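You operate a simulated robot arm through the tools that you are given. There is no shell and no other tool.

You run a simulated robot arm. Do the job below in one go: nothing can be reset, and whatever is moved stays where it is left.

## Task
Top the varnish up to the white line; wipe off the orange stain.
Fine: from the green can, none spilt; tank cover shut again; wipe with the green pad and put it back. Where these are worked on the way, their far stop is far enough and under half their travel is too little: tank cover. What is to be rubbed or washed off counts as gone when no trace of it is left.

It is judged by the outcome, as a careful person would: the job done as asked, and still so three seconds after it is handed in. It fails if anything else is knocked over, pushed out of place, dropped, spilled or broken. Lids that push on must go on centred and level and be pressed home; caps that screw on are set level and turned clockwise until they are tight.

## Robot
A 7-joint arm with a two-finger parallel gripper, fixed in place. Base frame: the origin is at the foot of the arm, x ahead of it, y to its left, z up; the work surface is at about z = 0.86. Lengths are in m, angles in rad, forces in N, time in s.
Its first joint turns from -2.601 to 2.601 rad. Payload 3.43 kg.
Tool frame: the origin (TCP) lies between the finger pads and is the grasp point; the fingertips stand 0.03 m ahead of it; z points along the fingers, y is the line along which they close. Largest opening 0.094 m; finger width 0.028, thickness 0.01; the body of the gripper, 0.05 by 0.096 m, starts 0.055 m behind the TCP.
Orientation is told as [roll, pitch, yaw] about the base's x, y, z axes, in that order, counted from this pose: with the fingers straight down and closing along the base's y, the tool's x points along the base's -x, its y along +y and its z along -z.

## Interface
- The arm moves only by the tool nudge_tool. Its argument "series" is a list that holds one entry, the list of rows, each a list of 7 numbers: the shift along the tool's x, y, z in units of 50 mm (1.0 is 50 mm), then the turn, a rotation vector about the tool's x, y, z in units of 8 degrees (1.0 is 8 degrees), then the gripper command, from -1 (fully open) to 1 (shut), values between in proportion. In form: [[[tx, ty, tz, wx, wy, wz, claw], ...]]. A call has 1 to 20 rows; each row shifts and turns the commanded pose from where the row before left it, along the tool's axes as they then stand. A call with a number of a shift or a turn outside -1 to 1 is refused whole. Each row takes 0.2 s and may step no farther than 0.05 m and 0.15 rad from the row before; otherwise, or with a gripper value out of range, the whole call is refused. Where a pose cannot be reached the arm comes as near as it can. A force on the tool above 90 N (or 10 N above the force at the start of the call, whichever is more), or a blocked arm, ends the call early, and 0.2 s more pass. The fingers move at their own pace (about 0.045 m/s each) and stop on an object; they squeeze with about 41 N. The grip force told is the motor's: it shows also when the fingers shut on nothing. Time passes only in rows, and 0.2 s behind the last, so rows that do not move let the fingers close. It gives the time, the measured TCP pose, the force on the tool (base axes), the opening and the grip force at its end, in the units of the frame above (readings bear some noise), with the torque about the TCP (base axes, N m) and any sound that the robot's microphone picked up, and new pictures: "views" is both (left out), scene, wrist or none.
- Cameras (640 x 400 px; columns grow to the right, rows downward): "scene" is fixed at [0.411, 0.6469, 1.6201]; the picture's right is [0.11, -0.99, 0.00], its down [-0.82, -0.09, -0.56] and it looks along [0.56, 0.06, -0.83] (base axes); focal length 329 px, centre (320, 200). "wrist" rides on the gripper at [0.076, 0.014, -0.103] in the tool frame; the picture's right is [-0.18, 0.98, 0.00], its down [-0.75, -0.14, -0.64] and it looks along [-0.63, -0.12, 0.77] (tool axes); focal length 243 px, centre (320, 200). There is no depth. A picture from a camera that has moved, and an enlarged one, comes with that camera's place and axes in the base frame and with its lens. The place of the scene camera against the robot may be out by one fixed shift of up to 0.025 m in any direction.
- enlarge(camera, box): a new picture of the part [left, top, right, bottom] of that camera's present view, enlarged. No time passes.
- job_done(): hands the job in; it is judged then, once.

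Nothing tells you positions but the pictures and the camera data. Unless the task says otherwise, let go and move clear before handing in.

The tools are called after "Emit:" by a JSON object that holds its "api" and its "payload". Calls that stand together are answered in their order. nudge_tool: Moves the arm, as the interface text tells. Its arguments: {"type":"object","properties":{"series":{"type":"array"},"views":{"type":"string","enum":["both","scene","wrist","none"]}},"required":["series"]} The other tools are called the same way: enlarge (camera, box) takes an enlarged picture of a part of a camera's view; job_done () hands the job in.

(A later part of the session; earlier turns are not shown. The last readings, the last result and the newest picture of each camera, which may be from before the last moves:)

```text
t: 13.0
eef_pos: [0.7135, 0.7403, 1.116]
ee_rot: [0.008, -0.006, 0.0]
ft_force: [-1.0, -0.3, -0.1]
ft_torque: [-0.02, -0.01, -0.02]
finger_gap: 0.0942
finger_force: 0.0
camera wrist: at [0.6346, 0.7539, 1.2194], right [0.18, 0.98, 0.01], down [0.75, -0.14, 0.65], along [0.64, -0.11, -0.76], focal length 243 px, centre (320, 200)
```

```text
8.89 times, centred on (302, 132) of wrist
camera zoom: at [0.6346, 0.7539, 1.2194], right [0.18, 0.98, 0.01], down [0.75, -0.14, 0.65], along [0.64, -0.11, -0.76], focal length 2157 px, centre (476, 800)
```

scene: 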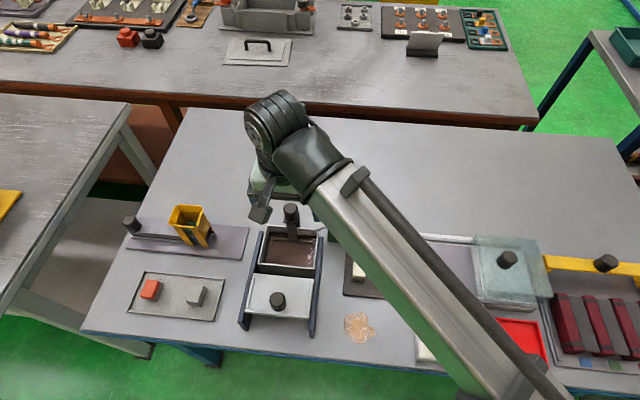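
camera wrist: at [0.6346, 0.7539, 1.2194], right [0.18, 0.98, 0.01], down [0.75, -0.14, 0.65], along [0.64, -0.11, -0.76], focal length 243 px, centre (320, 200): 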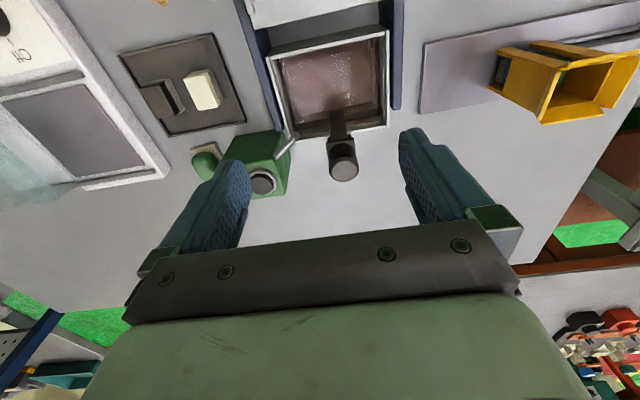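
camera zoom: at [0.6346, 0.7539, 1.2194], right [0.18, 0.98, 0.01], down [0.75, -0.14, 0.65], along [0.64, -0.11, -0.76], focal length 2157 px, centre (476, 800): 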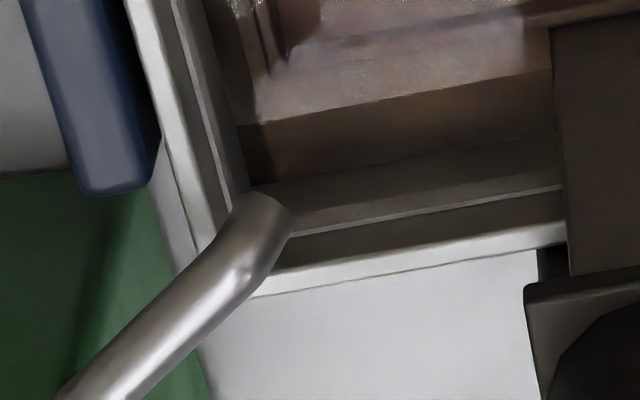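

The tank interior is visible: an inner strip runs around the wall, with brown liquid below it. I'll go above the can's button (≈0.804, 0.648, top ≈0.968) with the gripper closed, and look before pressing.

Emit:
{"api": "nudge_tool", "payload": {"series": [[[-0.45, -0.46, 0, 0, 0, 0, 1], [-0.45, -0.46, 0, 0, 0, 0, 1], [-0.45, -0.46, 0, 0, 0, 0, 1], [-0.45, -0.46, 0, 0, 0, 0, 1], [0, 0, 0.5, 0, 0, 0, 1], [0, 0, 0.5, 0, 0, 0, 1], [0, 0, 0, 0, 0, 0, 1]]]}}

Emit:
{"api": "enlarge", "payload": {"camera": "scene", "box": [250, 185, 370, 285]}}

Emit:
{"api": "enlarge", "payload": {"camera": "wrist", "box": [240, 50, 440, 220]}}

```text
t: 14.6
eef_pos: [0.8036, 0.6497, 1.0649]
ee_rot: [0.006, -0.007, -0.001]
ft_force: [-0.5, 0.3, -0.6]
ft_torque: [0.01, 0.03, -0.02]
finger_gap: 0.0001
finger_force: 32.5
camera wrist: at [0.7262, 0.6619, 1.1685], right [0.18, 0.98, 0.01], down [0.75, -0.15, 0.65], along [0.64, -0.11, -0.76], focal length 243 px, centre (320, 200)
```

scene: 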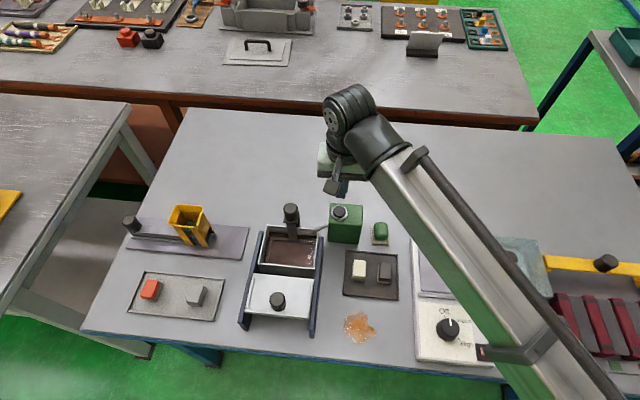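
wrist: 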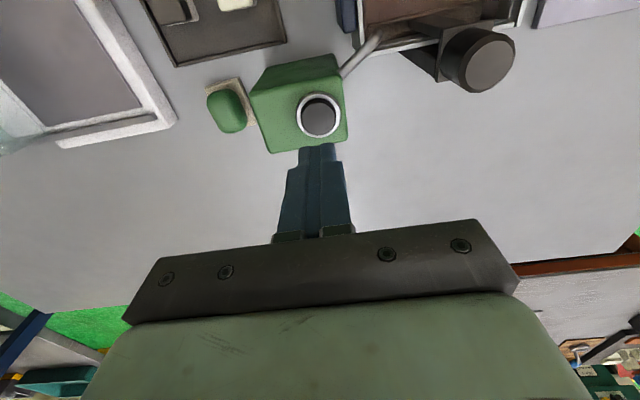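

```text
4.00 times, centred on (310, 235) of scene
camera zoom: at [0.411, 0.6469, 1.6201], right [0.11, -0.99, 0.0], down [-0.82, -0.09, -0.56], along [0.56, 0.06, -0.83], focal length 1314 px, centre (360, 60)
```

zoom: 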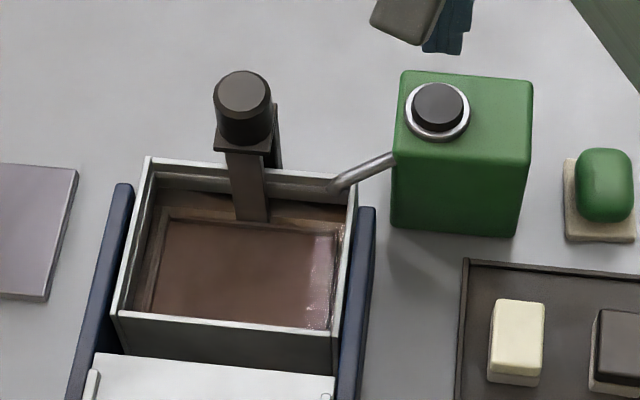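

```text
2.35 times, centred on (340, 135) of wrist
camera zoom: at [0.7262, 0.6619, 1.1685], right [0.18, 0.98, 0.01], down [0.75, -0.15, 0.65], along [0.64, -0.11, -0.76], focal length 571 px, centre (273, 353)
```

zoom: 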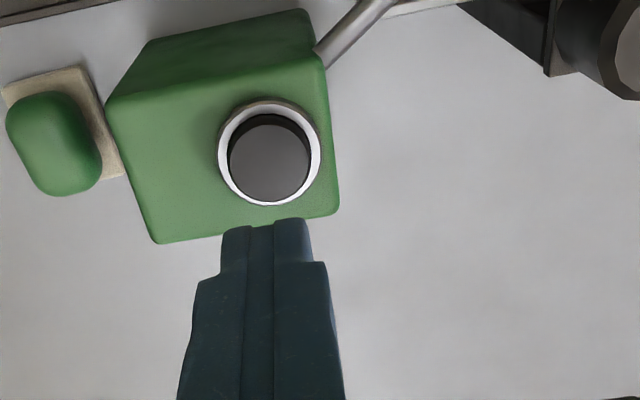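

The button (raised ~5 mm above a white ring) is right below the closed fingers. I record the current level first, then descend to just above the button.

Emit:
{"api": "enlarge", "payload": {"camera": "scene", "box": [258, 220, 328, 270]}}

Emit:
{"api": "nudge_tool", "payload": {"series": [[[0, -0.04, 0.4, 0, 0, 0, 1], [0, 0, 0.4, 0, 0, 0, 1], [0, 0, 0.3, 0, 0, 0, 1], [0, 0, 0, 0, 0, 0, 1]]]}}

Emit:
{"api": "enlarge", "payload": {"camera": "wrist", "box": [240, 50, 440, 220]}}

Emit:
{"api": "enlarge", "payload": {"camera": "scene", "box": [250, 185, 370, 285]}}

```text
8.00 times, centred on (293, 245) of scene
camera zoom: at [0.411, 0.6469, 1.6201], right [0.11, -0.99, 0.0], down [-0.82, -0.09, -0.56], along [0.56, 0.06, -0.83], focal length 2629 px, centre (536, -160)
```

zoom: 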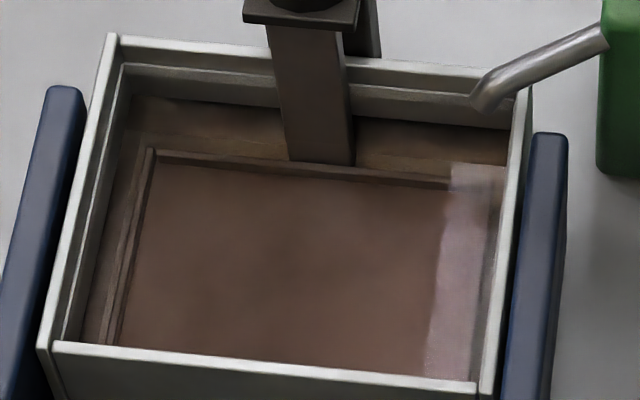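

```text
t: 15.6
eef_pos: [0.8078, 0.6453, 1.0087]
ee_rot: [0.009, -0.007, 0.001]
ft_force: [-0.6, 0.2, 0.5]
ft_torque: [-0.03, 0.01, 0.02]
finger_gap: 0.0
finger_force: 32.7
camera wrist: at [0.7288, 0.6584, 1.1114], right [0.18, 0.98, 0.01], down [0.75, -0.15, 0.65], along [0.64, -0.11, -0.76], focal length 243 px, centre (320, 200)
```

scene: 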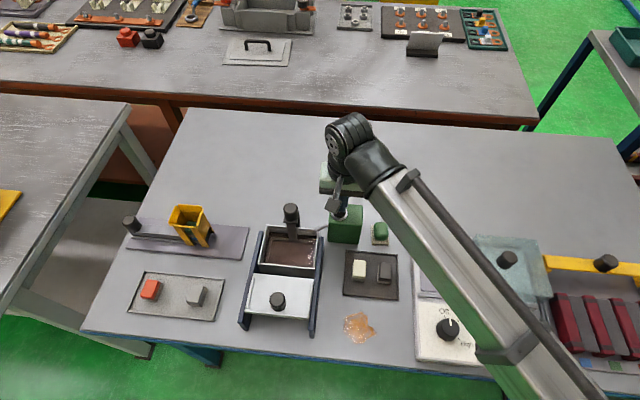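
wrist: 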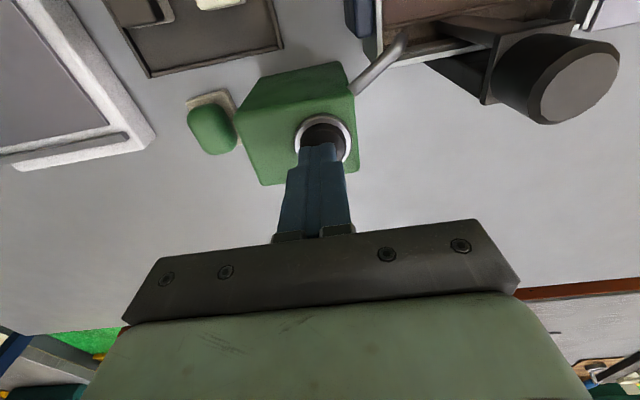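

```text
2.35 times, centred on (340, 135) of wrist
camera zoom: at [0.7288, 0.6584, 1.1114], right [0.18, 0.98, 0.01], down [0.75, -0.15, 0.65], along [0.64, -0.11, -0.76], focal length 571 px, centre (273, 353)
```

zoom: 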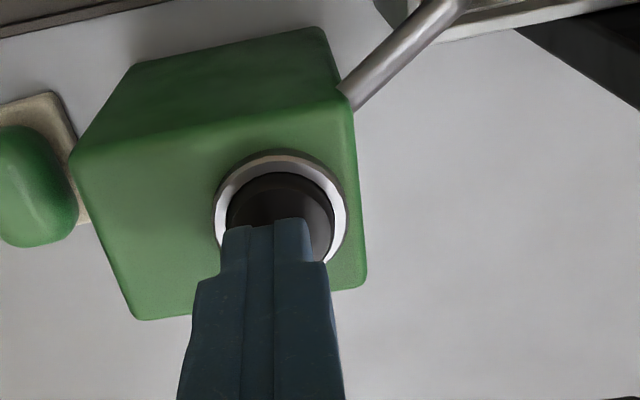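

```text
4.00 times, centred on (310, 235) of scene
camera zoom: at [0.411, 0.6469, 1.6201], right [0.11, -0.99, 0.0], down [-0.82, -0.09, -0.56], along [0.56, 0.06, -0.83], focal length 1314 px, centre (360, 60)
```

zoom: 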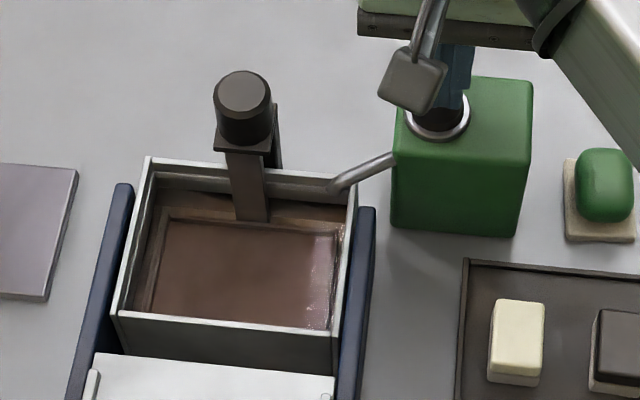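

I'm slightly off-centre; I'll shift a few mm and descend gently to contact.

Emit:
{"api": "nudge_tool", "payload": {"series": [[[0.1, 0.06, 0, 0, 0, 0, 1], [0, 0, 0.1, 0, 0, 0, 1], [0, 0, 0.1, 0, 0, 0, 1], [0, 0, 0, 0, 0, 0, 1]]], "views": "wrist"}}

Emit:
{"api": "enlarge", "payload": {"camera": "wrist", "box": [240, 50, 440, 220]}}

Emit:
{"api": "enlarge", "payload": {"camera": "scene", "box": [320, 190, 370, 240]}}

```text
t: 16.6
eef_pos: [0.8012, 0.6509, 0.9987]
ee_rot: [0.007, -0.007, -0.001]
ft_force: [-0.4, -2.0, 2.3]
ft_torque: [-0.04, 0.03, 0.03]
finger_gap: 0.0
finger_force: 33.2
heard: click
camera wrist: at [0.7231, 0.6629, 1.1022], right [0.18, 0.98, 0.01], down [0.75, -0.15, 0.65], along [0.64, -0.11, -0.76], focal length 243 px, centre (320, 200)
```

wrist: 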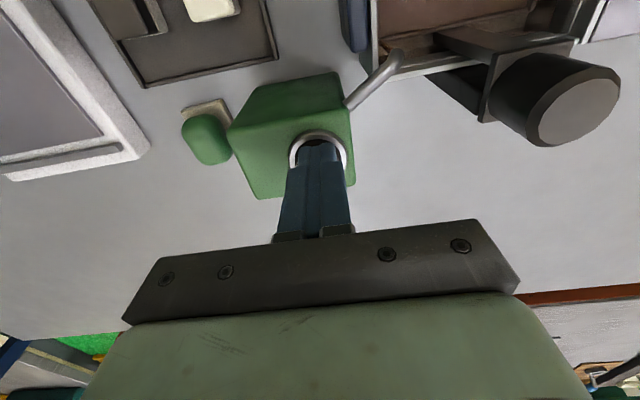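

```text
2.35 times, centred on (340, 135) of wrist
camera zoom: at [0.7231, 0.6629, 1.1022], right [0.18, 0.98, 0.01], down [0.75, -0.15, 0.65], along [0.64, -0.11, -0.76], focal length 571 px, centre (273, 353)
```

zoom: 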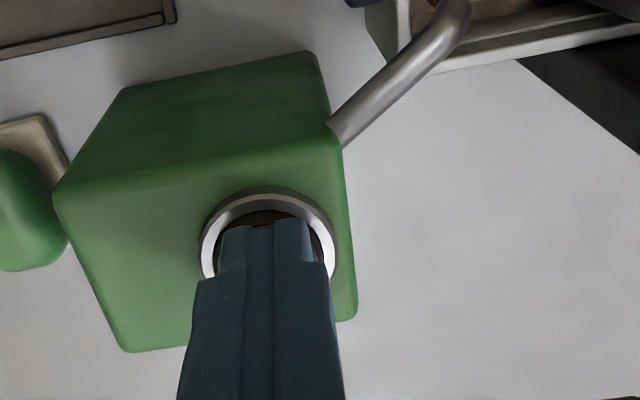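

```text
8.00 times, centred on (345, 215) of scene
camera zoom: at [0.411, 0.6469, 1.6201], right [0.11, -0.99, 0.0], down [-0.82, -0.09, -0.56], along [0.56, 0.06, -0.83], focal length 2629 px, centre (120, 80)
```

zoom: 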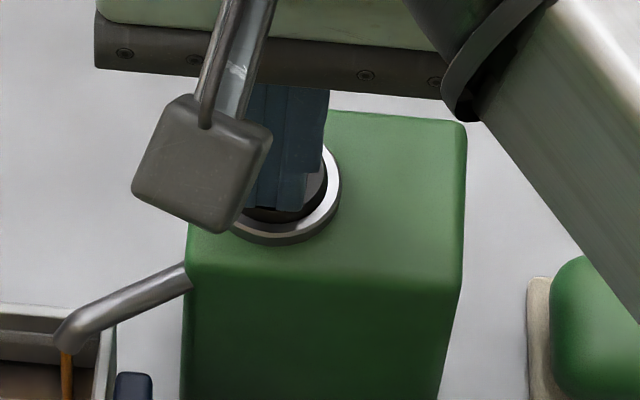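

A click sounded and a brown stream is coming from the spout into the tank — the button works. I check the level right away.

Emit:
{"api": "enlarge", "payload": {"camera": "scene", "box": [258, 220, 328, 270]}}

```text
8.00 times, centred on (293, 245) of scene
camera zoom: at [0.411, 0.6469, 1.6201], right [0.11, -0.99, 0.0], down [-0.82, -0.09, -0.56], along [0.56, 0.06, -0.83], focal length 2629 px, centre (536, -160)
```

zoom: 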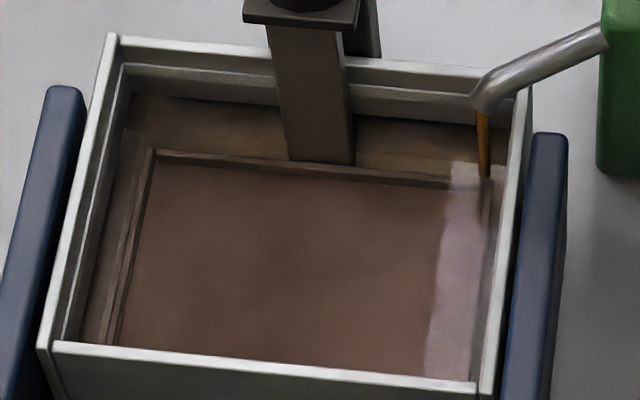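

The stream runs from the spout tip to the liquid surface inside the tank. I keep holding for about one second and compare the level.

Emit:
{"api": "nudge_tool", "payload": {"series": [[[0, 0, 0, 0, 0, 0, 1], [0, 0, 0, 0, 0, 0, 1], [0, 0, 0, 0, 0, 0, 1], [0, 0, 0, 0, 0, 0, 1]]], "views": "none"}}

Emit:
{"api": "enlarge", "payload": {"camera": "scene", "box": [258, 220, 328, 270]}}

```text
t: 17.6
eef_pos: [0.8006, 0.6502, 0.9999]
ee_rot: [0.007, -0.005, -0.001]
ft_force: [0.2, -0.9, 3.2]
ft_torque: [-0.06, 0.01, 0.03]
finger_gap: 0.0
finger_force: 32.7
```

```text
8.00 times, centred on (293, 245) of scene
camera zoom: at [0.411, 0.6469, 1.6201], right [0.11, -0.99, 0.0], down [-0.82, -0.09, -0.56], along [0.56, 0.06, -0.83], focal length 2629 px, centre (536, -160)
```

zoom: 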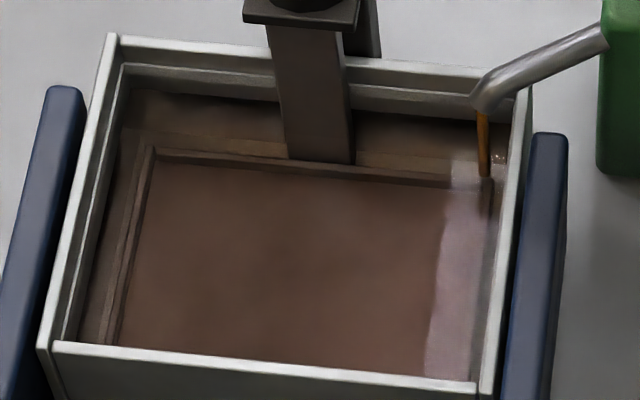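

The brown boundary on the back wall has risen a little, so that boundary is the liquid level. I'll zoom in hard on the back wall to identify the white line.

Emit:
{"api": "enlarge", "payload": {"camera": "scene", "box": [270, 224, 294, 239]}}

Emit:
{"api": "enlarge", "payload": {"camera": "scene", "box": [300, 226, 328, 244]}}

Emit:
{"api": "enlarge", "payload": {"camera": "scene", "box": [258, 224, 276, 268]}}

```text
16.00 times, centred on (282, 232) of scene
camera zoom: at [0.411, 0.6469, 1.6201], right [0.11, -0.99, 0.0], down [-0.82, -0.09, -0.56], along [0.56, 0.06, -0.83], focal length 5257 px, centre (928, -304)
```

zoom: 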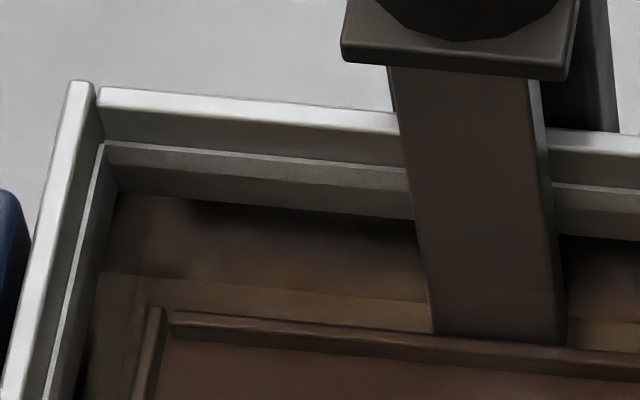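

```text
16.00 times, centred on (314, 235) of scene
camera zoom: at [0.411, 0.6469, 1.6201], right [0.11, -0.99, 0.0], down [-0.82, -0.09, -0.56], along [0.56, 0.06, -0.83], focal length 5257 px, centre (416, -360)
```

zoom: 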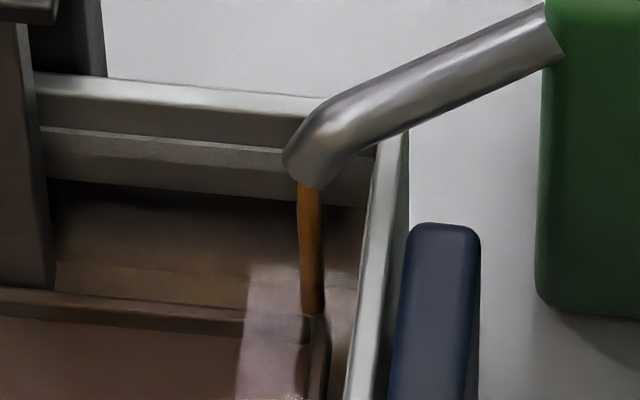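

```text
9.09 times, centred on (267, 246) of scene
camera zoom: at [0.411, 0.6469, 1.6201], right [0.11, -0.99, 0.0], down [-0.82, -0.09, -0.56], along [0.56, 0.06, -0.83], focal length 2987 px, centre (802, -218)
```

zoom: 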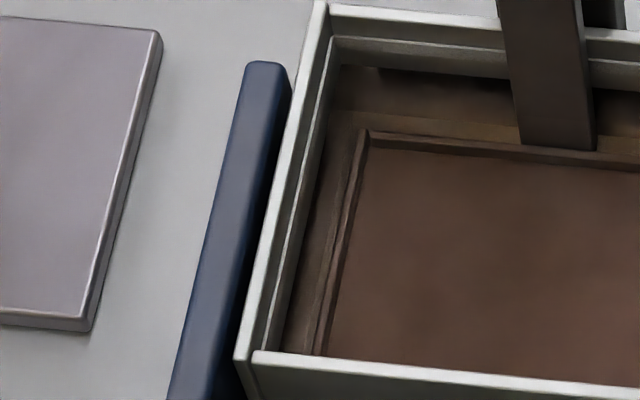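

The level rose ~5 mm per second or so. I'll release the button now to check that the flow stops, and inspect the line carefully.

Emit:
{"api": "nudge_tool", "payload": {"series": [[[0, 0, -0.3, 0, 0, 0, 1]]], "views": "none"}}

Emit:
{"api": "enlarge", "payload": {"camera": "scene", "box": [258, 220, 328, 270]}}

```text
t: 18.0
eef_pos: [0.7993, 0.65, 1.0138]
ee_rot: [0.008, -0.007, 0.0]
ft_force: [1.0, -0.3, -0.8]
ft_torque: [-0.02, -0.04, -0.01]
finger_gap: 0.0
finger_force: 32.6
```

```text
8.00 times, centred on (293, 245) of scene
camera zoom: at [0.411, 0.6469, 1.6201], right [0.11, -0.99, 0.0], down [-0.82, -0.09, -0.56], along [0.56, 0.06, -0.83], focal length 2629 px, centre (536, -160)
```

zoom: 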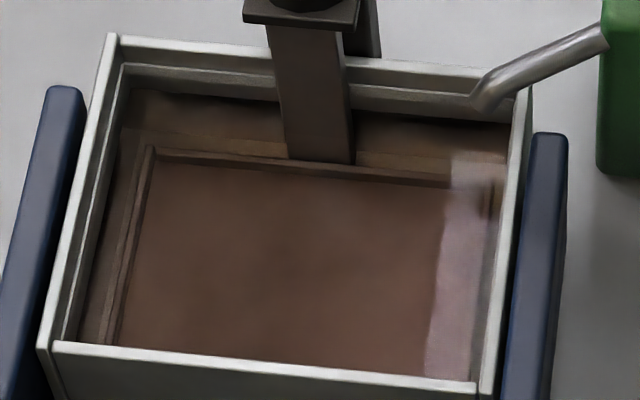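

Releasing stops the flow (momentary pump). Now a very close look at the wall strip to find the white line's height relative to the level.

Emit:
{"api": "enlarge", "payload": {"camera": "scene", "box": [271, 226, 281, 233]}}

Emit:
{"api": "enlarge", "payload": {"camera": "scene", "box": [300, 229, 312, 238]}}

Emit:
{"api": "enlarge", "payload": {"camera": "scene", "box": [262, 250, 274, 266]}}

```text
16.00 times, centred on (276, 230) of scene
camera zoom: at [0.411, 0.6469, 1.6201], right [0.11, -0.99, 0.0], down [-0.82, -0.09, -0.56], along [0.56, 0.06, -0.83], focal length 5257 px, centre (1024, -272)
```

zoom: 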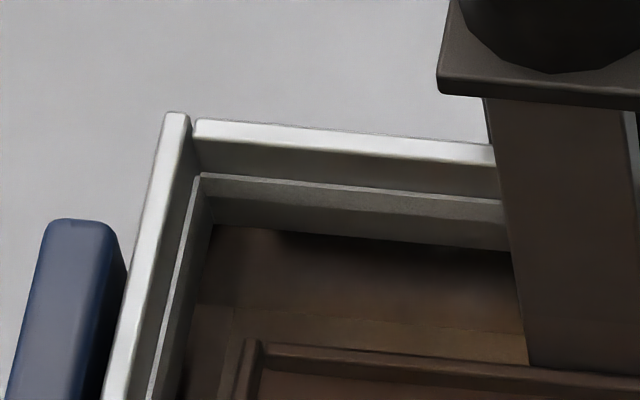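

```text
16.00 times, centred on (306, 234) of scene
camera zoom: at [0.411, 0.6469, 1.6201], right [0.11, -0.99, 0.0], down [-0.82, -0.09, -0.56], along [0.56, 0.06, -0.83], focal length 5257 px, centre (544, -336)
```

zoom: 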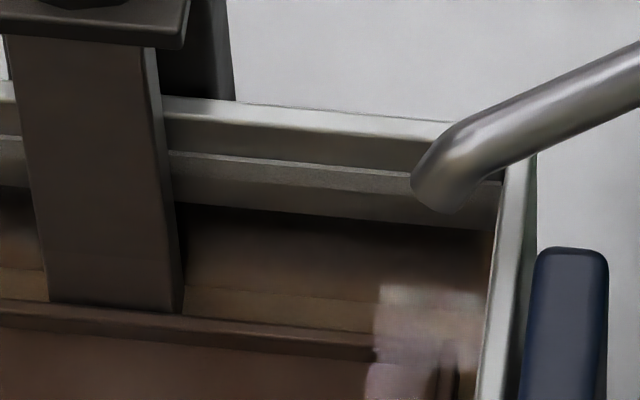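

```text
16.00 times, centred on (268, 258) of scene
camera zoom: at [0.411, 0.6469, 1.6201], right [0.11, -0.99, 0.0], down [-0.82, -0.09, -0.56], along [0.56, 0.06, -0.83], focal length 5257 px, centre (1152, -728)
```

zoom: 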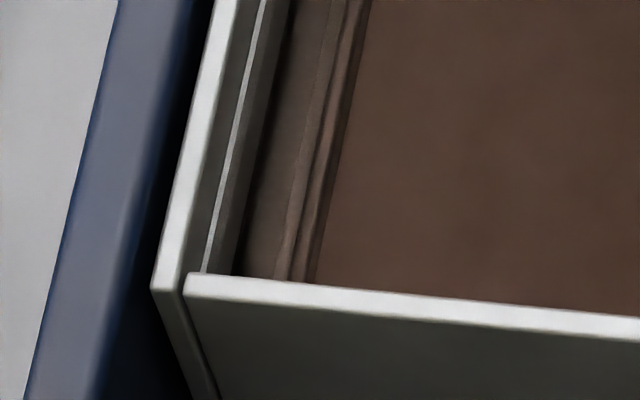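

I'll bring the wrist camera close to the tank's back wall for a much finer look at the strip and level.

Emit:
{"api": "nudge_tool", "payload": {"series": [[[0, 0, -0.5, 0, 0, 0, 1], [0.65, 0.2, 0, 0, 0, 0, 1], [0.65, 0.2, 0, 0, 0, 0, 1], [0.65, 0.2, 0, 0, 0, 0, 1], [0.65, 0.2, 0.2, 0, 0, 0, 1], [0, 0, 0, 0, 0, 0, 1]]]}}

Emit:
{"api": "enlarge", "payload": {"camera": "wrist", "box": [360, 120, 480, 220]}}

Emit:
{"api": "enlarge", "payload": {"camera": "scene", "box": [258, 220, 328, 270]}}

```text
t: 19.4
eef_pos: [0.6723, 0.6887, 1.029]
ee_rot: [0.006, -0.007, 0.001]
ft_force: [-0.3, 0.2, -0.8]
ft_torque: [0.02, 0.0, -0.01]
finger_gap: 0.0
finger_force: 33.3
camera wrist: at [0.5948, 0.7014, 1.1314], right [0.18, 0.98, 0.01], down [0.75, -0.15, 0.65], along [0.64, -0.11, -0.76], focal length 243 px, centre (320, 200)
```

scene: 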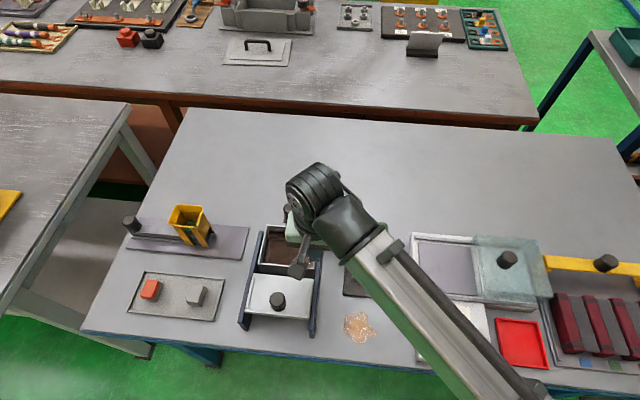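
wrist: 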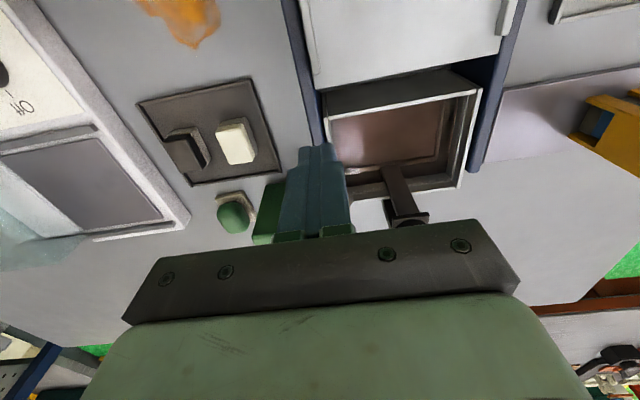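

```text
4.00 times, centred on (420, 170) of wrist
camera zoom: at [0.5948, 0.7014, 1.1314], right [0.18, 0.98, 0.01], down [0.75, -0.15, 0.65], along [0.64, -0.11, -0.76], focal length 970 px, centre (-80, 320)
```

zoom: 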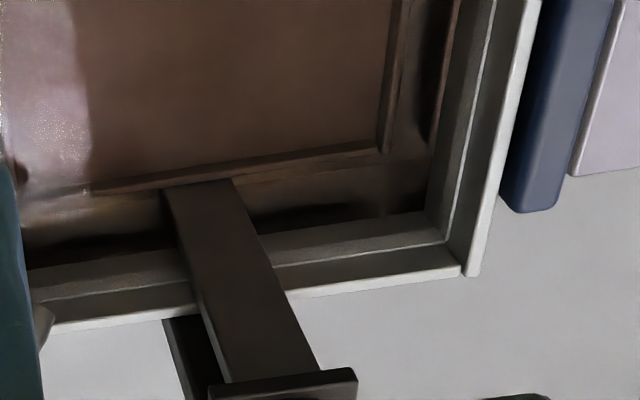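

```text
8.00 times, centred on (293, 245) of scene
camera zoom: at [0.411, 0.6469, 1.6201], right [0.11, -0.99, 0.0], down [-0.82, -0.09, -0.56], along [0.56, 0.06, -0.83], focal length 2629 px, centre (536, -160)
```

zoom: 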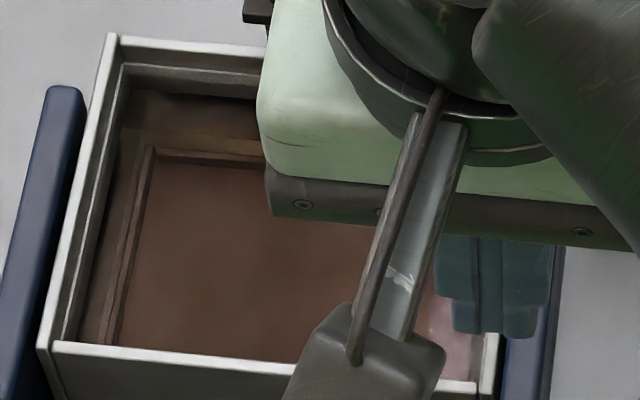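

Emit:
{"api": "enlarge", "payload": {"camera": "wrist", "box": [425, 155, 485, 195]}}

Emit:
{"api": "enlarge", "payload": {"camera": "wrist", "box": [445, 150, 485, 175]}}

Emit:
{"api": "enlarge", "payload": {"camera": "wrist", "box": [345, 160, 385, 195]}}

```text
10.00 times, centred on (455, 175) of wrist
camera zoom: at [0.5948, 0.7014, 1.1314], right [0.18, 0.98, 0.01], down [0.75, -0.15, 0.65], along [0.64, -0.11, -0.76], focal length 2426 px, centre (-1030, 450)
```

zoom: 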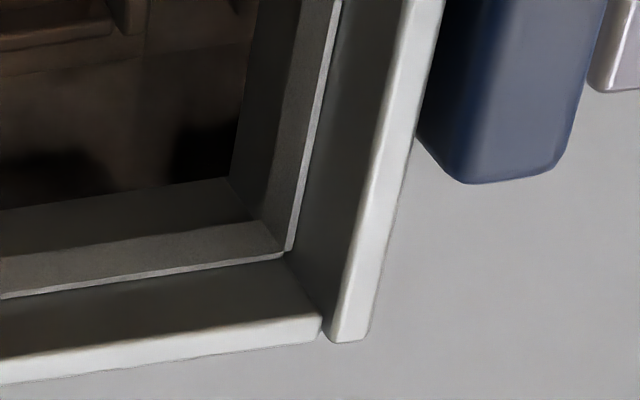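

```text
16.00 times, centred on (465, 162) of wrist
camera zoom: at [0.5948, 0.7014, 1.1314], right [0.18, 0.98, 0.01], down [0.75, -0.15, 0.65], along [0.64, -0.11, -0.76], focal length 3882 px, centre (-2000, 800)
```

zoom: 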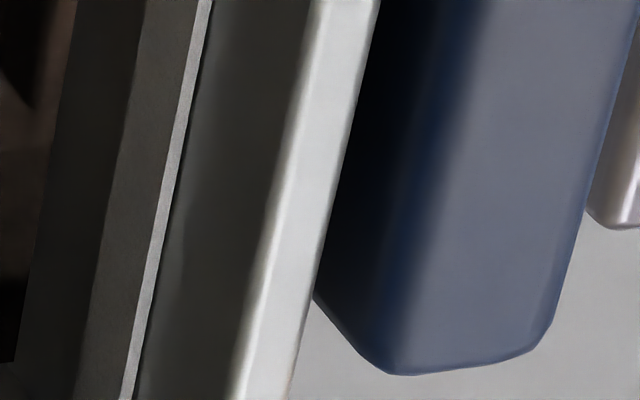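

```text
11.43 times, centred on (365, 178) of wrist
camera zoom: at [0.5948, 0.7014, 1.1314], right [0.18, 0.98, 0.01], down [0.75, -0.15, 0.65], along [0.64, -0.11, -0.76], focal length 2773 px, centre (-194, 457)
```

zoom: 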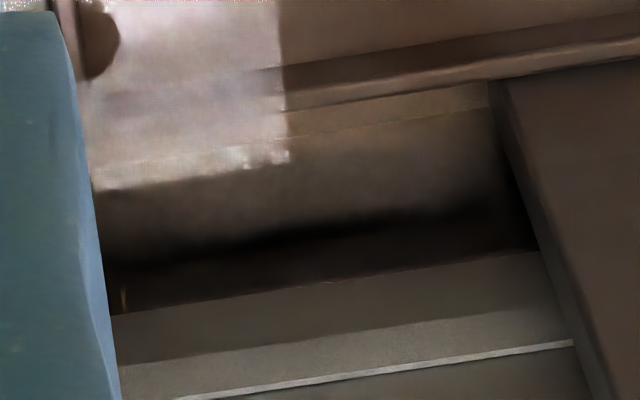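

Now it's clear: the white line is a ~6 mm strip on the inner wall (z≈0.917–0.923) and the varnish stands ~8 mm below its bottom edge (≈0.909). At ~3.5 mm/s I need about 3 s more; I'll return above the button and do it in two presses.

Emit:
{"api": "nudge_tool", "payload": {"series": [[[-0.645, -0.196, 0, 0, 0, 0, 1], [-0.645, -0.196, 0, 0, 0, 0, 1], [-0.645, -0.196, 0, 0, 0, 0, 1], [-0.645, -0.196, 0, 0, 0, 0, 1], [0, 0, 0.3, 0, 0, 0, 1], [0, 0, 0, 0, 0, 0, 1]]], "views": "wrist"}}

Emit:
{"api": "enlarge", "payload": {"camera": "scene", "box": [270, 224, 294, 239]}}

```text
t: 20.8
eef_pos: [0.8014, 0.6503, 1.0124]
ee_rot: [0.007, -0.007, 0.0]
ft_force: [0.2, -0.3, 0.5]
ft_torque: [-0.03, -0.01, 0.06]
finger_gap: 0.0
finger_force: 32.8
camera wrist: at [0.7234, 0.6633, 1.115], right [0.18, 0.98, 0.01], down [0.75, -0.14, 0.65], along [0.64, -0.11, -0.76], focal length 243 px, centre (320, 200)
```

wrist: 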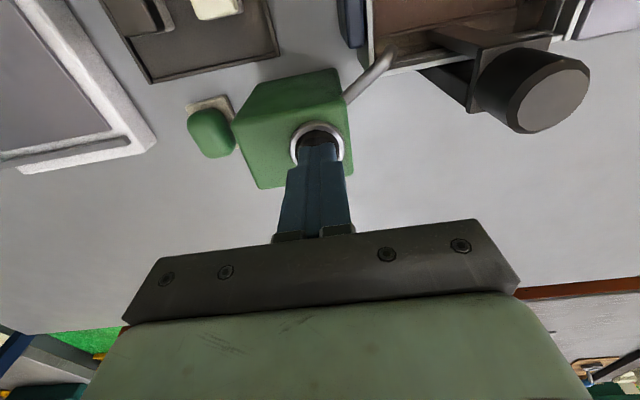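

```text
16.00 times, centred on (282, 232) of scene
camera zoom: at [0.411, 0.6469, 1.6201], right [0.11, -0.99, 0.0], down [-0.82, -0.09, -0.56], along [0.56, 0.06, -0.83], focal length 5257 px, centre (928, -304)
```

zoom: 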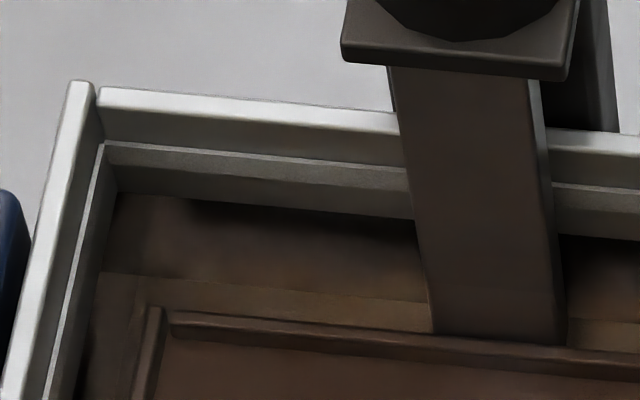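

Emit:
{"api": "nudge_tool", "payload": {"series": [[[0, 0, 0.26, 0, 0, 0, 1], [0, 0, 0, 0, 0, 0, 1], [0, 0, 0, 0, 0, 0, 1], [0, 0, 0, 0, 0, 0, 1], [0, 0, 0, 0, 0, 0, 1]]], "views": "none"}}

Emit:
{"api": "enlarge", "payload": {"camera": "scene", "box": [270, 224, 294, 239]}}

Emit:
{"api": "enlarge", "payload": {"camera": "scene", "box": [258, 220, 328, 270]}}

```text
t: 22.0
eef_pos: [0.8014, 0.6504, 1.001]
ee_rot: [0.007, -0.006, 0.001]
ft_force: [1.4, -0.4, 1.5]
ft_torque: [-0.01, -0.02, -0.01]
finger_gap: 0.0002
finger_force: 32.4
```

```text
16.00 times, centred on (282, 232) of scene
camera zoom: at [0.411, 0.6469, 1.6201], right [0.11, -0.99, 0.0], down [-0.82, -0.09, -0.56], along [0.56, 0.06, -0.83], focal length 5257 px, centre (928, -304)
```

zoom: 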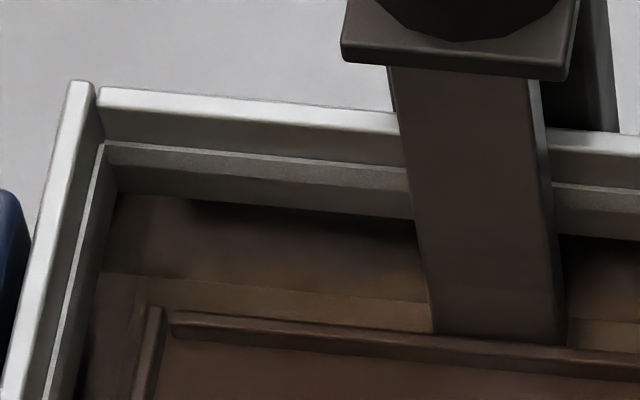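

```text
8.00 times, centred on (293, 245) of scene
camera zoom: at [0.411, 0.6469, 1.6201], right [0.11, -0.99, 0.0], down [-0.82, -0.09, -0.56], along [0.56, 0.06, -0.83], focal length 2629 px, centre (536, -160)
```

zoom: 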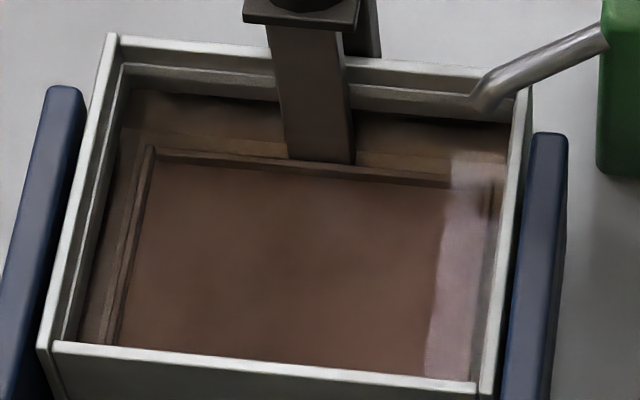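

No flow yet — just touching. I press 2 mm further and hold.

Emit:
{"api": "nudge_tool", "payload": {"series": [[[0, 0, 0.05, 0, 0, 0, 1], [0, 0, 0, 0, 0, 0, 1]]], "views": "none"}}

Emit:
{"api": "enlarge", "payload": {"camera": "scene", "box": [258, 220, 328, 270]}}

```text
t: 22.6
eef_pos: [0.7994, 0.6505, 0.9981]
ee_rot: [0.007, -0.007, 0.0]
ft_force: [2.4, 1.2, 3.0]
ft_torque: [-0.02, 0.01, 0.04]
finger_gap: 0.0001
finger_force: 33.3
heard: click
```

```text
8.00 times, centred on (293, 245) of scene
camera zoom: at [0.411, 0.6469, 1.6201], right [0.11, -0.99, 0.0], down [-0.82, -0.09, -0.56], along [0.56, 0.06, -0.83], focal length 2629 px, centre (536, -160)
```

zoom: 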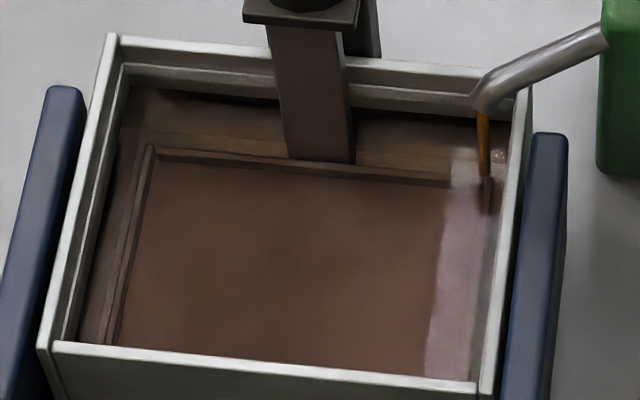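

Flow is running again. I hold for another second or so and check.

Emit:
{"api": "nudge_tool", "payload": {"series": [[[0, 0, 0, 0, 0, 0, 1], [0, 0, 0, 0, 0, 0, 1], [0, 0, 0, 0, 0, 0, 1], [0, 0, 0, 0, 0, 0, 1]]], "views": "none"}}

Emit:
{"api": "enlarge", "payload": {"camera": "scene", "box": [270, 224, 294, 239]}}

```text
t: 23.6
eef_pos: [0.8, 0.6503, 0.998]
ee_rot: [0.007, -0.007, 0.0]
ft_force: [1.1, 0.2, 4.0]
ft_torque: [0.01, 0.0, -0.03]
finger_gap: 0.0002
finger_force: 32.9
```

```text
16.00 times, centred on (282, 232) of scene
camera zoom: at [0.411, 0.6469, 1.6201], right [0.11, -0.99, 0.0], down [-0.82, -0.09, -0.56], along [0.56, 0.06, -0.83], focal length 5257 px, centre (928, -304)
```

zoom: 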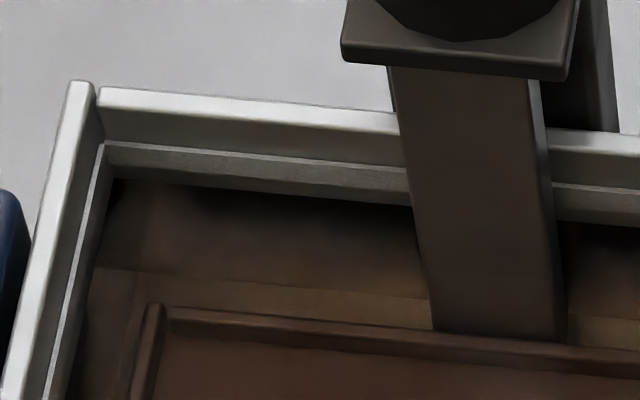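

The level rose ~15 px (of ~36 needed). Holding for another ~1 s.

Emit:
{"api": "nudge_tool", "payload": {"series": [[[0, 0, 0, 0, 0, 0, 1], [0, 0, 0, 0, 0, 0, 1], [0, 0, 0, 0, 0, 0, 1], [0, 0, 0, 0, 0, 0, 1]]], "views": "none"}}

Emit:
{"api": "enlarge", "payload": {"camera": "scene", "box": [270, 224, 294, 239]}}

Emit:
{"api": "enlarge", "payload": {"camera": "scene", "box": [300, 226, 328, 244]}}

```text
t: 24.6
eef_pos: [0.8, 0.6509, 0.9982]
ee_rot: [0.008, -0.008, 0.0]
ft_force: [0.1, 0.5, 3.2]
ft_torque: [0.05, 0.01, 0.01]
finger_gap: 0.0
finger_force: 32.6
```

```text
16.00 times, centred on (282, 232) of scene
camera zoom: at [0.411, 0.6469, 1.6201], right [0.11, -0.99, 0.0], down [-0.82, -0.09, -0.56], along [0.56, 0.06, -0.83], focal length 5257 px, centre (928, -304)
```

zoom: 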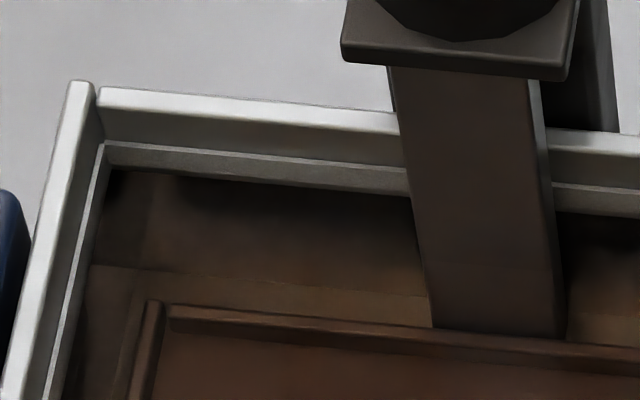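

```text
16.00 times, centred on (314, 235) of scene
camera zoom: at [0.411, 0.6469, 1.6201], right [0.11, -0.99, 0.0], down [-0.82, -0.09, -0.56], along [0.56, 0.06, -0.83], focal length 5257 px, centre (416, -360)
```

zoom: 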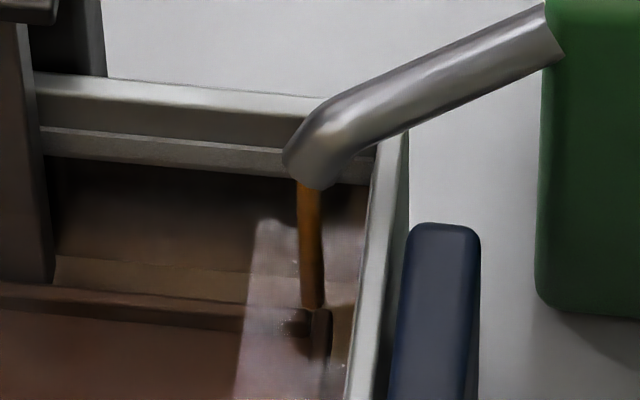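

The level is now right at the strip's lower edge. A bit more to bring it to mid-line: holding ~0.6 s.

Emit:
{"api": "nudge_tool", "payload": {"series": [[[0, 0, 0, 0, 0, 0, 1], [0, 0, 0, 0, 0, 0, 1]]], "views": "none"}}

Emit:
{"api": "enlarge", "payload": {"camera": "scene", "box": [270, 224, 294, 239]}}

```text
t: 25.2
eef_pos: [0.8013, 0.6508, 0.9986]
ee_rot: [0.007, -0.008, 0.001]
ft_force: [-0.2, 0.5, 3.5]
ft_torque: [-0.03, 0.03, 0.02]
finger_gap: 0.0
finger_force: 32.8
```

```text
16.00 times, centred on (282, 232) of scene
camera zoom: at [0.411, 0.6469, 1.6201], right [0.11, -0.99, 0.0], down [-0.82, -0.09, -0.56], along [0.56, 0.06, -0.83], focal length 5257 px, centre (928, -304)
```

zoom: 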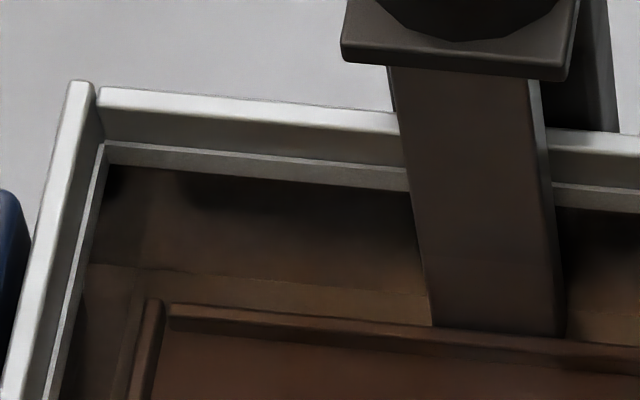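

Emit:
{"api": "nudge_tool", "payload": {"series": [[[0, 0, 0, 0, 0, 0, 1], [0, 0, 0, 0, 0, 0, 1], [0, 0, 0, 0, 0, 0, 1]]], "views": "none"}}

Emit:
{"api": "enlarge", "payload": {"camera": "scene", "box": [270, 224, 294, 239]}}

```text
t: 26.0
eef_pos: [0.7996, 0.6501, 0.9994]
ee_rot: [0.008, -0.008, -0.002]
ft_force: [0.6, 0.3, 4.0]
ft_torque: [0.03, 0.01, 0.0]
finger_gap: 0.0001
finger_force: 32.4
```

```text
16.00 times, centred on (282, 232) of scene
camera zoom: at [0.411, 0.6469, 1.6201], right [0.11, -0.99, 0.0], down [-0.82, -0.09, -0.56], along [0.56, 0.06, -0.83], focal length 5257 px, centre (928, -304)
```

zoom: 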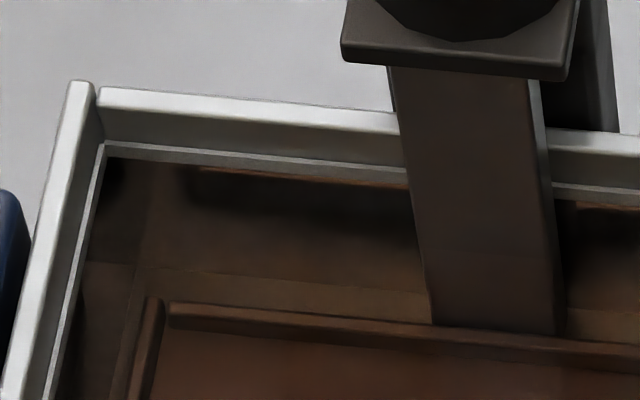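

The level is now about mid-strip. I release the button and lift away.

Emit:
{"api": "nudge_tool", "payload": {"series": [[[0, 0, -0.6, 0, 0, 0, 1], [0, 0, -0.6, 0, 0, 0, 1], [0, 0, 0, 0, 0, 0, 1]]], "views": "none"}}

Emit:
{"api": "enlarge", "payload": {"camera": "scene", "box": [258, 220, 328, 270]}}

Emit:
{"api": "enlarge", "payload": {"camera": "scene", "box": [270, 224, 294, 239]}}

```text
t: 26.8
eef_pos: [0.7988, 0.6489, 1.0597]
ee_rot: [0.005, -0.008, -0.001]
ft_force: [-0.1, 0.1, -0.5]
ft_torque: [-0.01, 0.0, -0.01]
finger_gap: 0.0003
finger_force: 33.1
```

```text
8.00 times, centred on (293, 245) of scene
camera zoom: at [0.411, 0.6469, 1.6201], right [0.11, -0.99, 0.0], down [-0.82, -0.09, -0.56], along [0.56, 0.06, -0.83], focal length 2629 px, centre (536, -160)
```

zoom: 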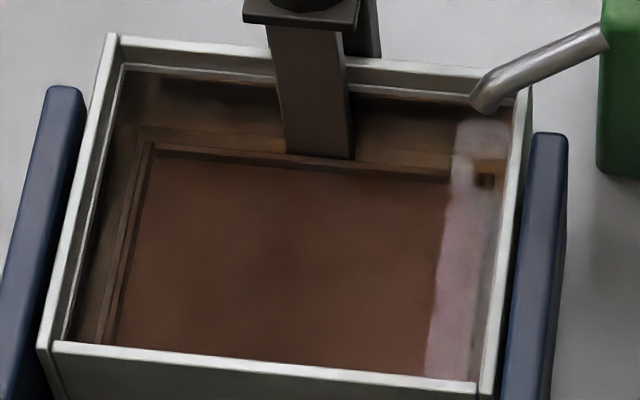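

```text
16.00 times, centred on (282, 232) of scene
camera zoom: at [0.411, 0.6469, 1.6201], right [0.11, -0.99, 0.0], down [-0.82, -0.09, -0.56], along [0.56, 0.06, -0.83], focal length 5257 px, centre (928, -304)
```

zoom: 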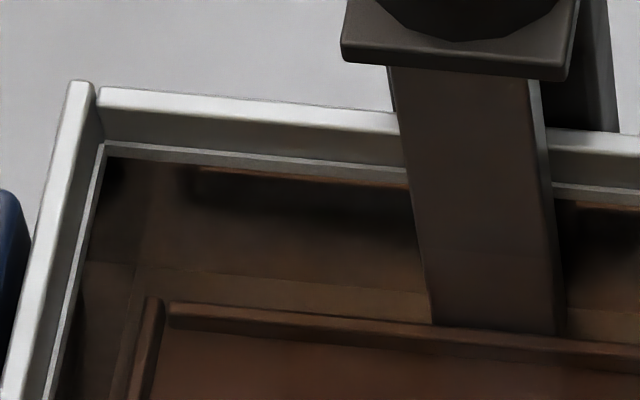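

Flow has stopped. I check the level with the wrist camera from the same close viewpoint as before.

Emit:
{"api": "nudge_tool", "payload": {"series": [[[0.64, 0.2, 0, 0, 0, 0, 1], [0.64, 0.2, 0, 0, 0, 0, 1], [0.64, 0.2, 0, 0, 0, 0, 1], [0.64, 0.2, 0.6, 0, 0, 0, 1], [0, 0, 0, 0, 0, 0, 1]]], "views": "wrist"}}

Emit:
{"api": "enlarge", "payload": {"camera": "wrist", "box": [425, 155, 485, 195]}}

Emit:
{"api": "enlarge", "payload": {"camera": "wrist", "box": [345, 160, 385, 195]}}

```text
t: 28.0
eef_pos: [0.6693, 0.6884, 1.0304]
ee_rot: [0.007, -0.008, 0.002]
ft_force: [0.0, -0.1, 0.4]
ft_torque: [0.0, 0.02, 0.0]
finger_gap: 0.0
finger_force: 32.9
camera wrist: at [0.5919, 0.7026, 1.1324], right [0.18, 0.98, 0.01], down [0.75, -0.15, 0.65], along [0.64, -0.11, -0.76], focal length 243 px, centre (320, 200)
```

wrist: 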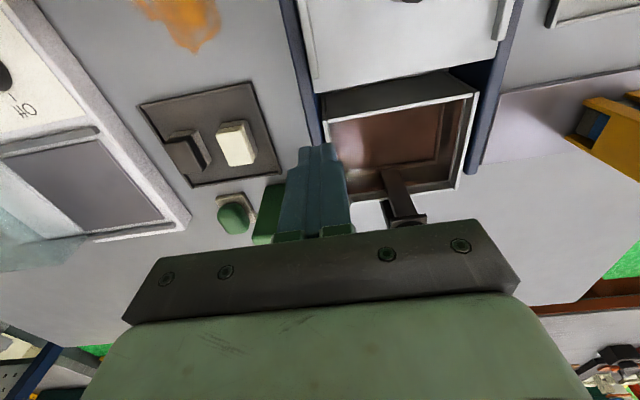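

```text
10.00 times, centred on (455, 175) of wrist
camera zoom: at [0.5919, 0.7026, 1.1324], right [0.18, 0.98, 0.01], down [0.75, -0.15, 0.65], along [0.64, -0.11, -0.76], focal length 2426 px, centre (-1030, 450)
```

zoom: 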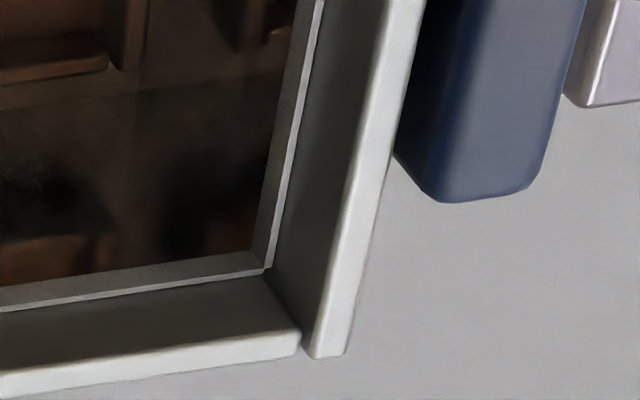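

```text
11.43 times, centred on (365, 178) of wrist
camera zoom: at [0.5919, 0.7026, 1.1324], right [0.18, 0.98, 0.01], down [0.75, -0.15, 0.65], along [0.64, -0.11, -0.76], focal length 2773 px, centre (-194, 457)
```

zoom: 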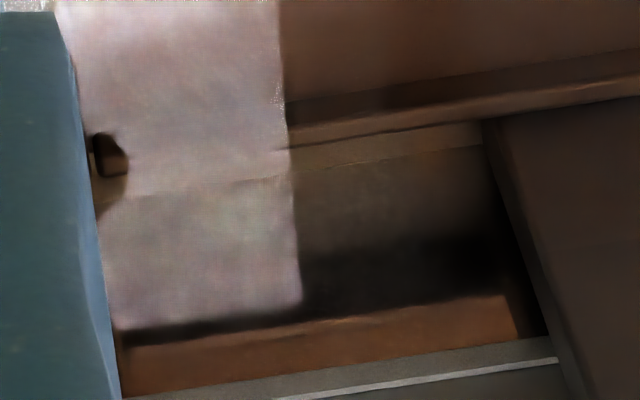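

The level stands in the middle of the white strip all along the wall. Next I go above the cover knob to close the cover.

Emit:
{"api": "nudge_tool", "payload": {"series": [[[0, 0, -0.4, 0, 0, 0, -1], [0.53, 0.45, -0.1, 0, 0, 0, -1], [0.53, 0.45, -0.1, 0, 0, 0, -1], [0.53, 0.45, 0, 0, 0, 0, -1], [0, 0, 0, 0, 0, 0, -1]]]}}

Emit:
{"api": "enlarge", "payload": {"camera": "wrist", "box": [230, 50, 430, 200]}}

```text
t: 29.2
eef_pos: [0.5909, 0.7591, 1.0567]
ee_rot: [0.007, -0.008, 0.001]
ft_force: [0.6, 0.3, -0.9]
ft_torque: [-0.01, 0.0, 0.02]
finger_gap: 0.0939
finger_force: 0.1
camera wrist: at [0.5133, 0.7718, 1.1601], right [0.18, 0.98, 0.01], down [0.75, -0.15, 0.65], along [0.64, -0.11, -0.76], focal length 243 px, centre (320, 200)
```

scene: 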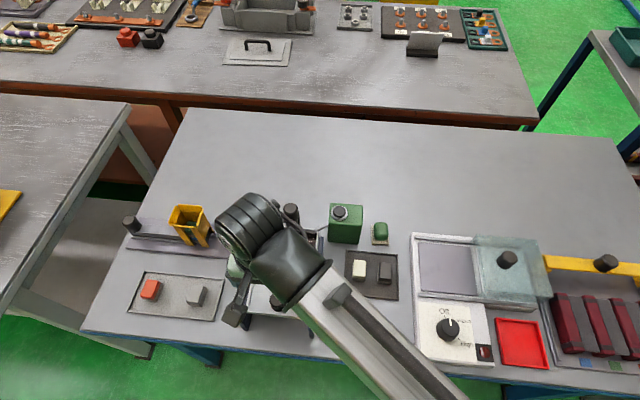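
wrist: 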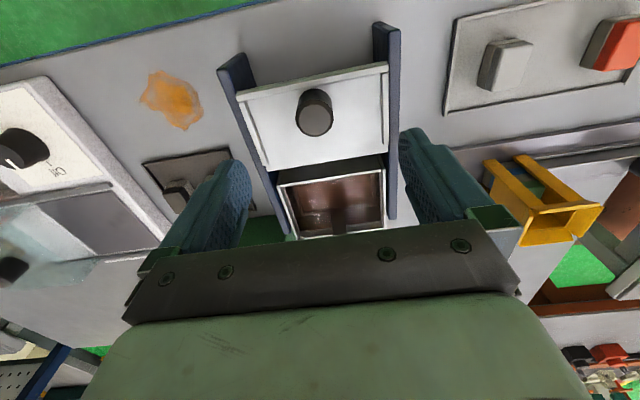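

```text
2.67 times, centred on (330, 125) of wrist
camera zoom: at [0.5133, 0.7718, 1.1601], right [0.18, 0.98, 0.01], down [0.75, -0.15, 0.65], along [0.64, -0.11, -0.76], focal length 647 px, centre (293, 400)
```

zoom: 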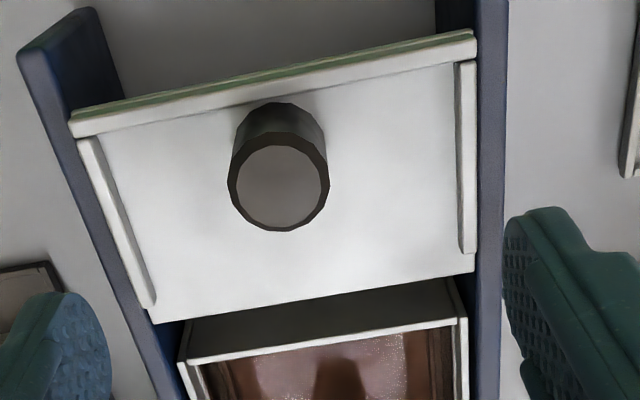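

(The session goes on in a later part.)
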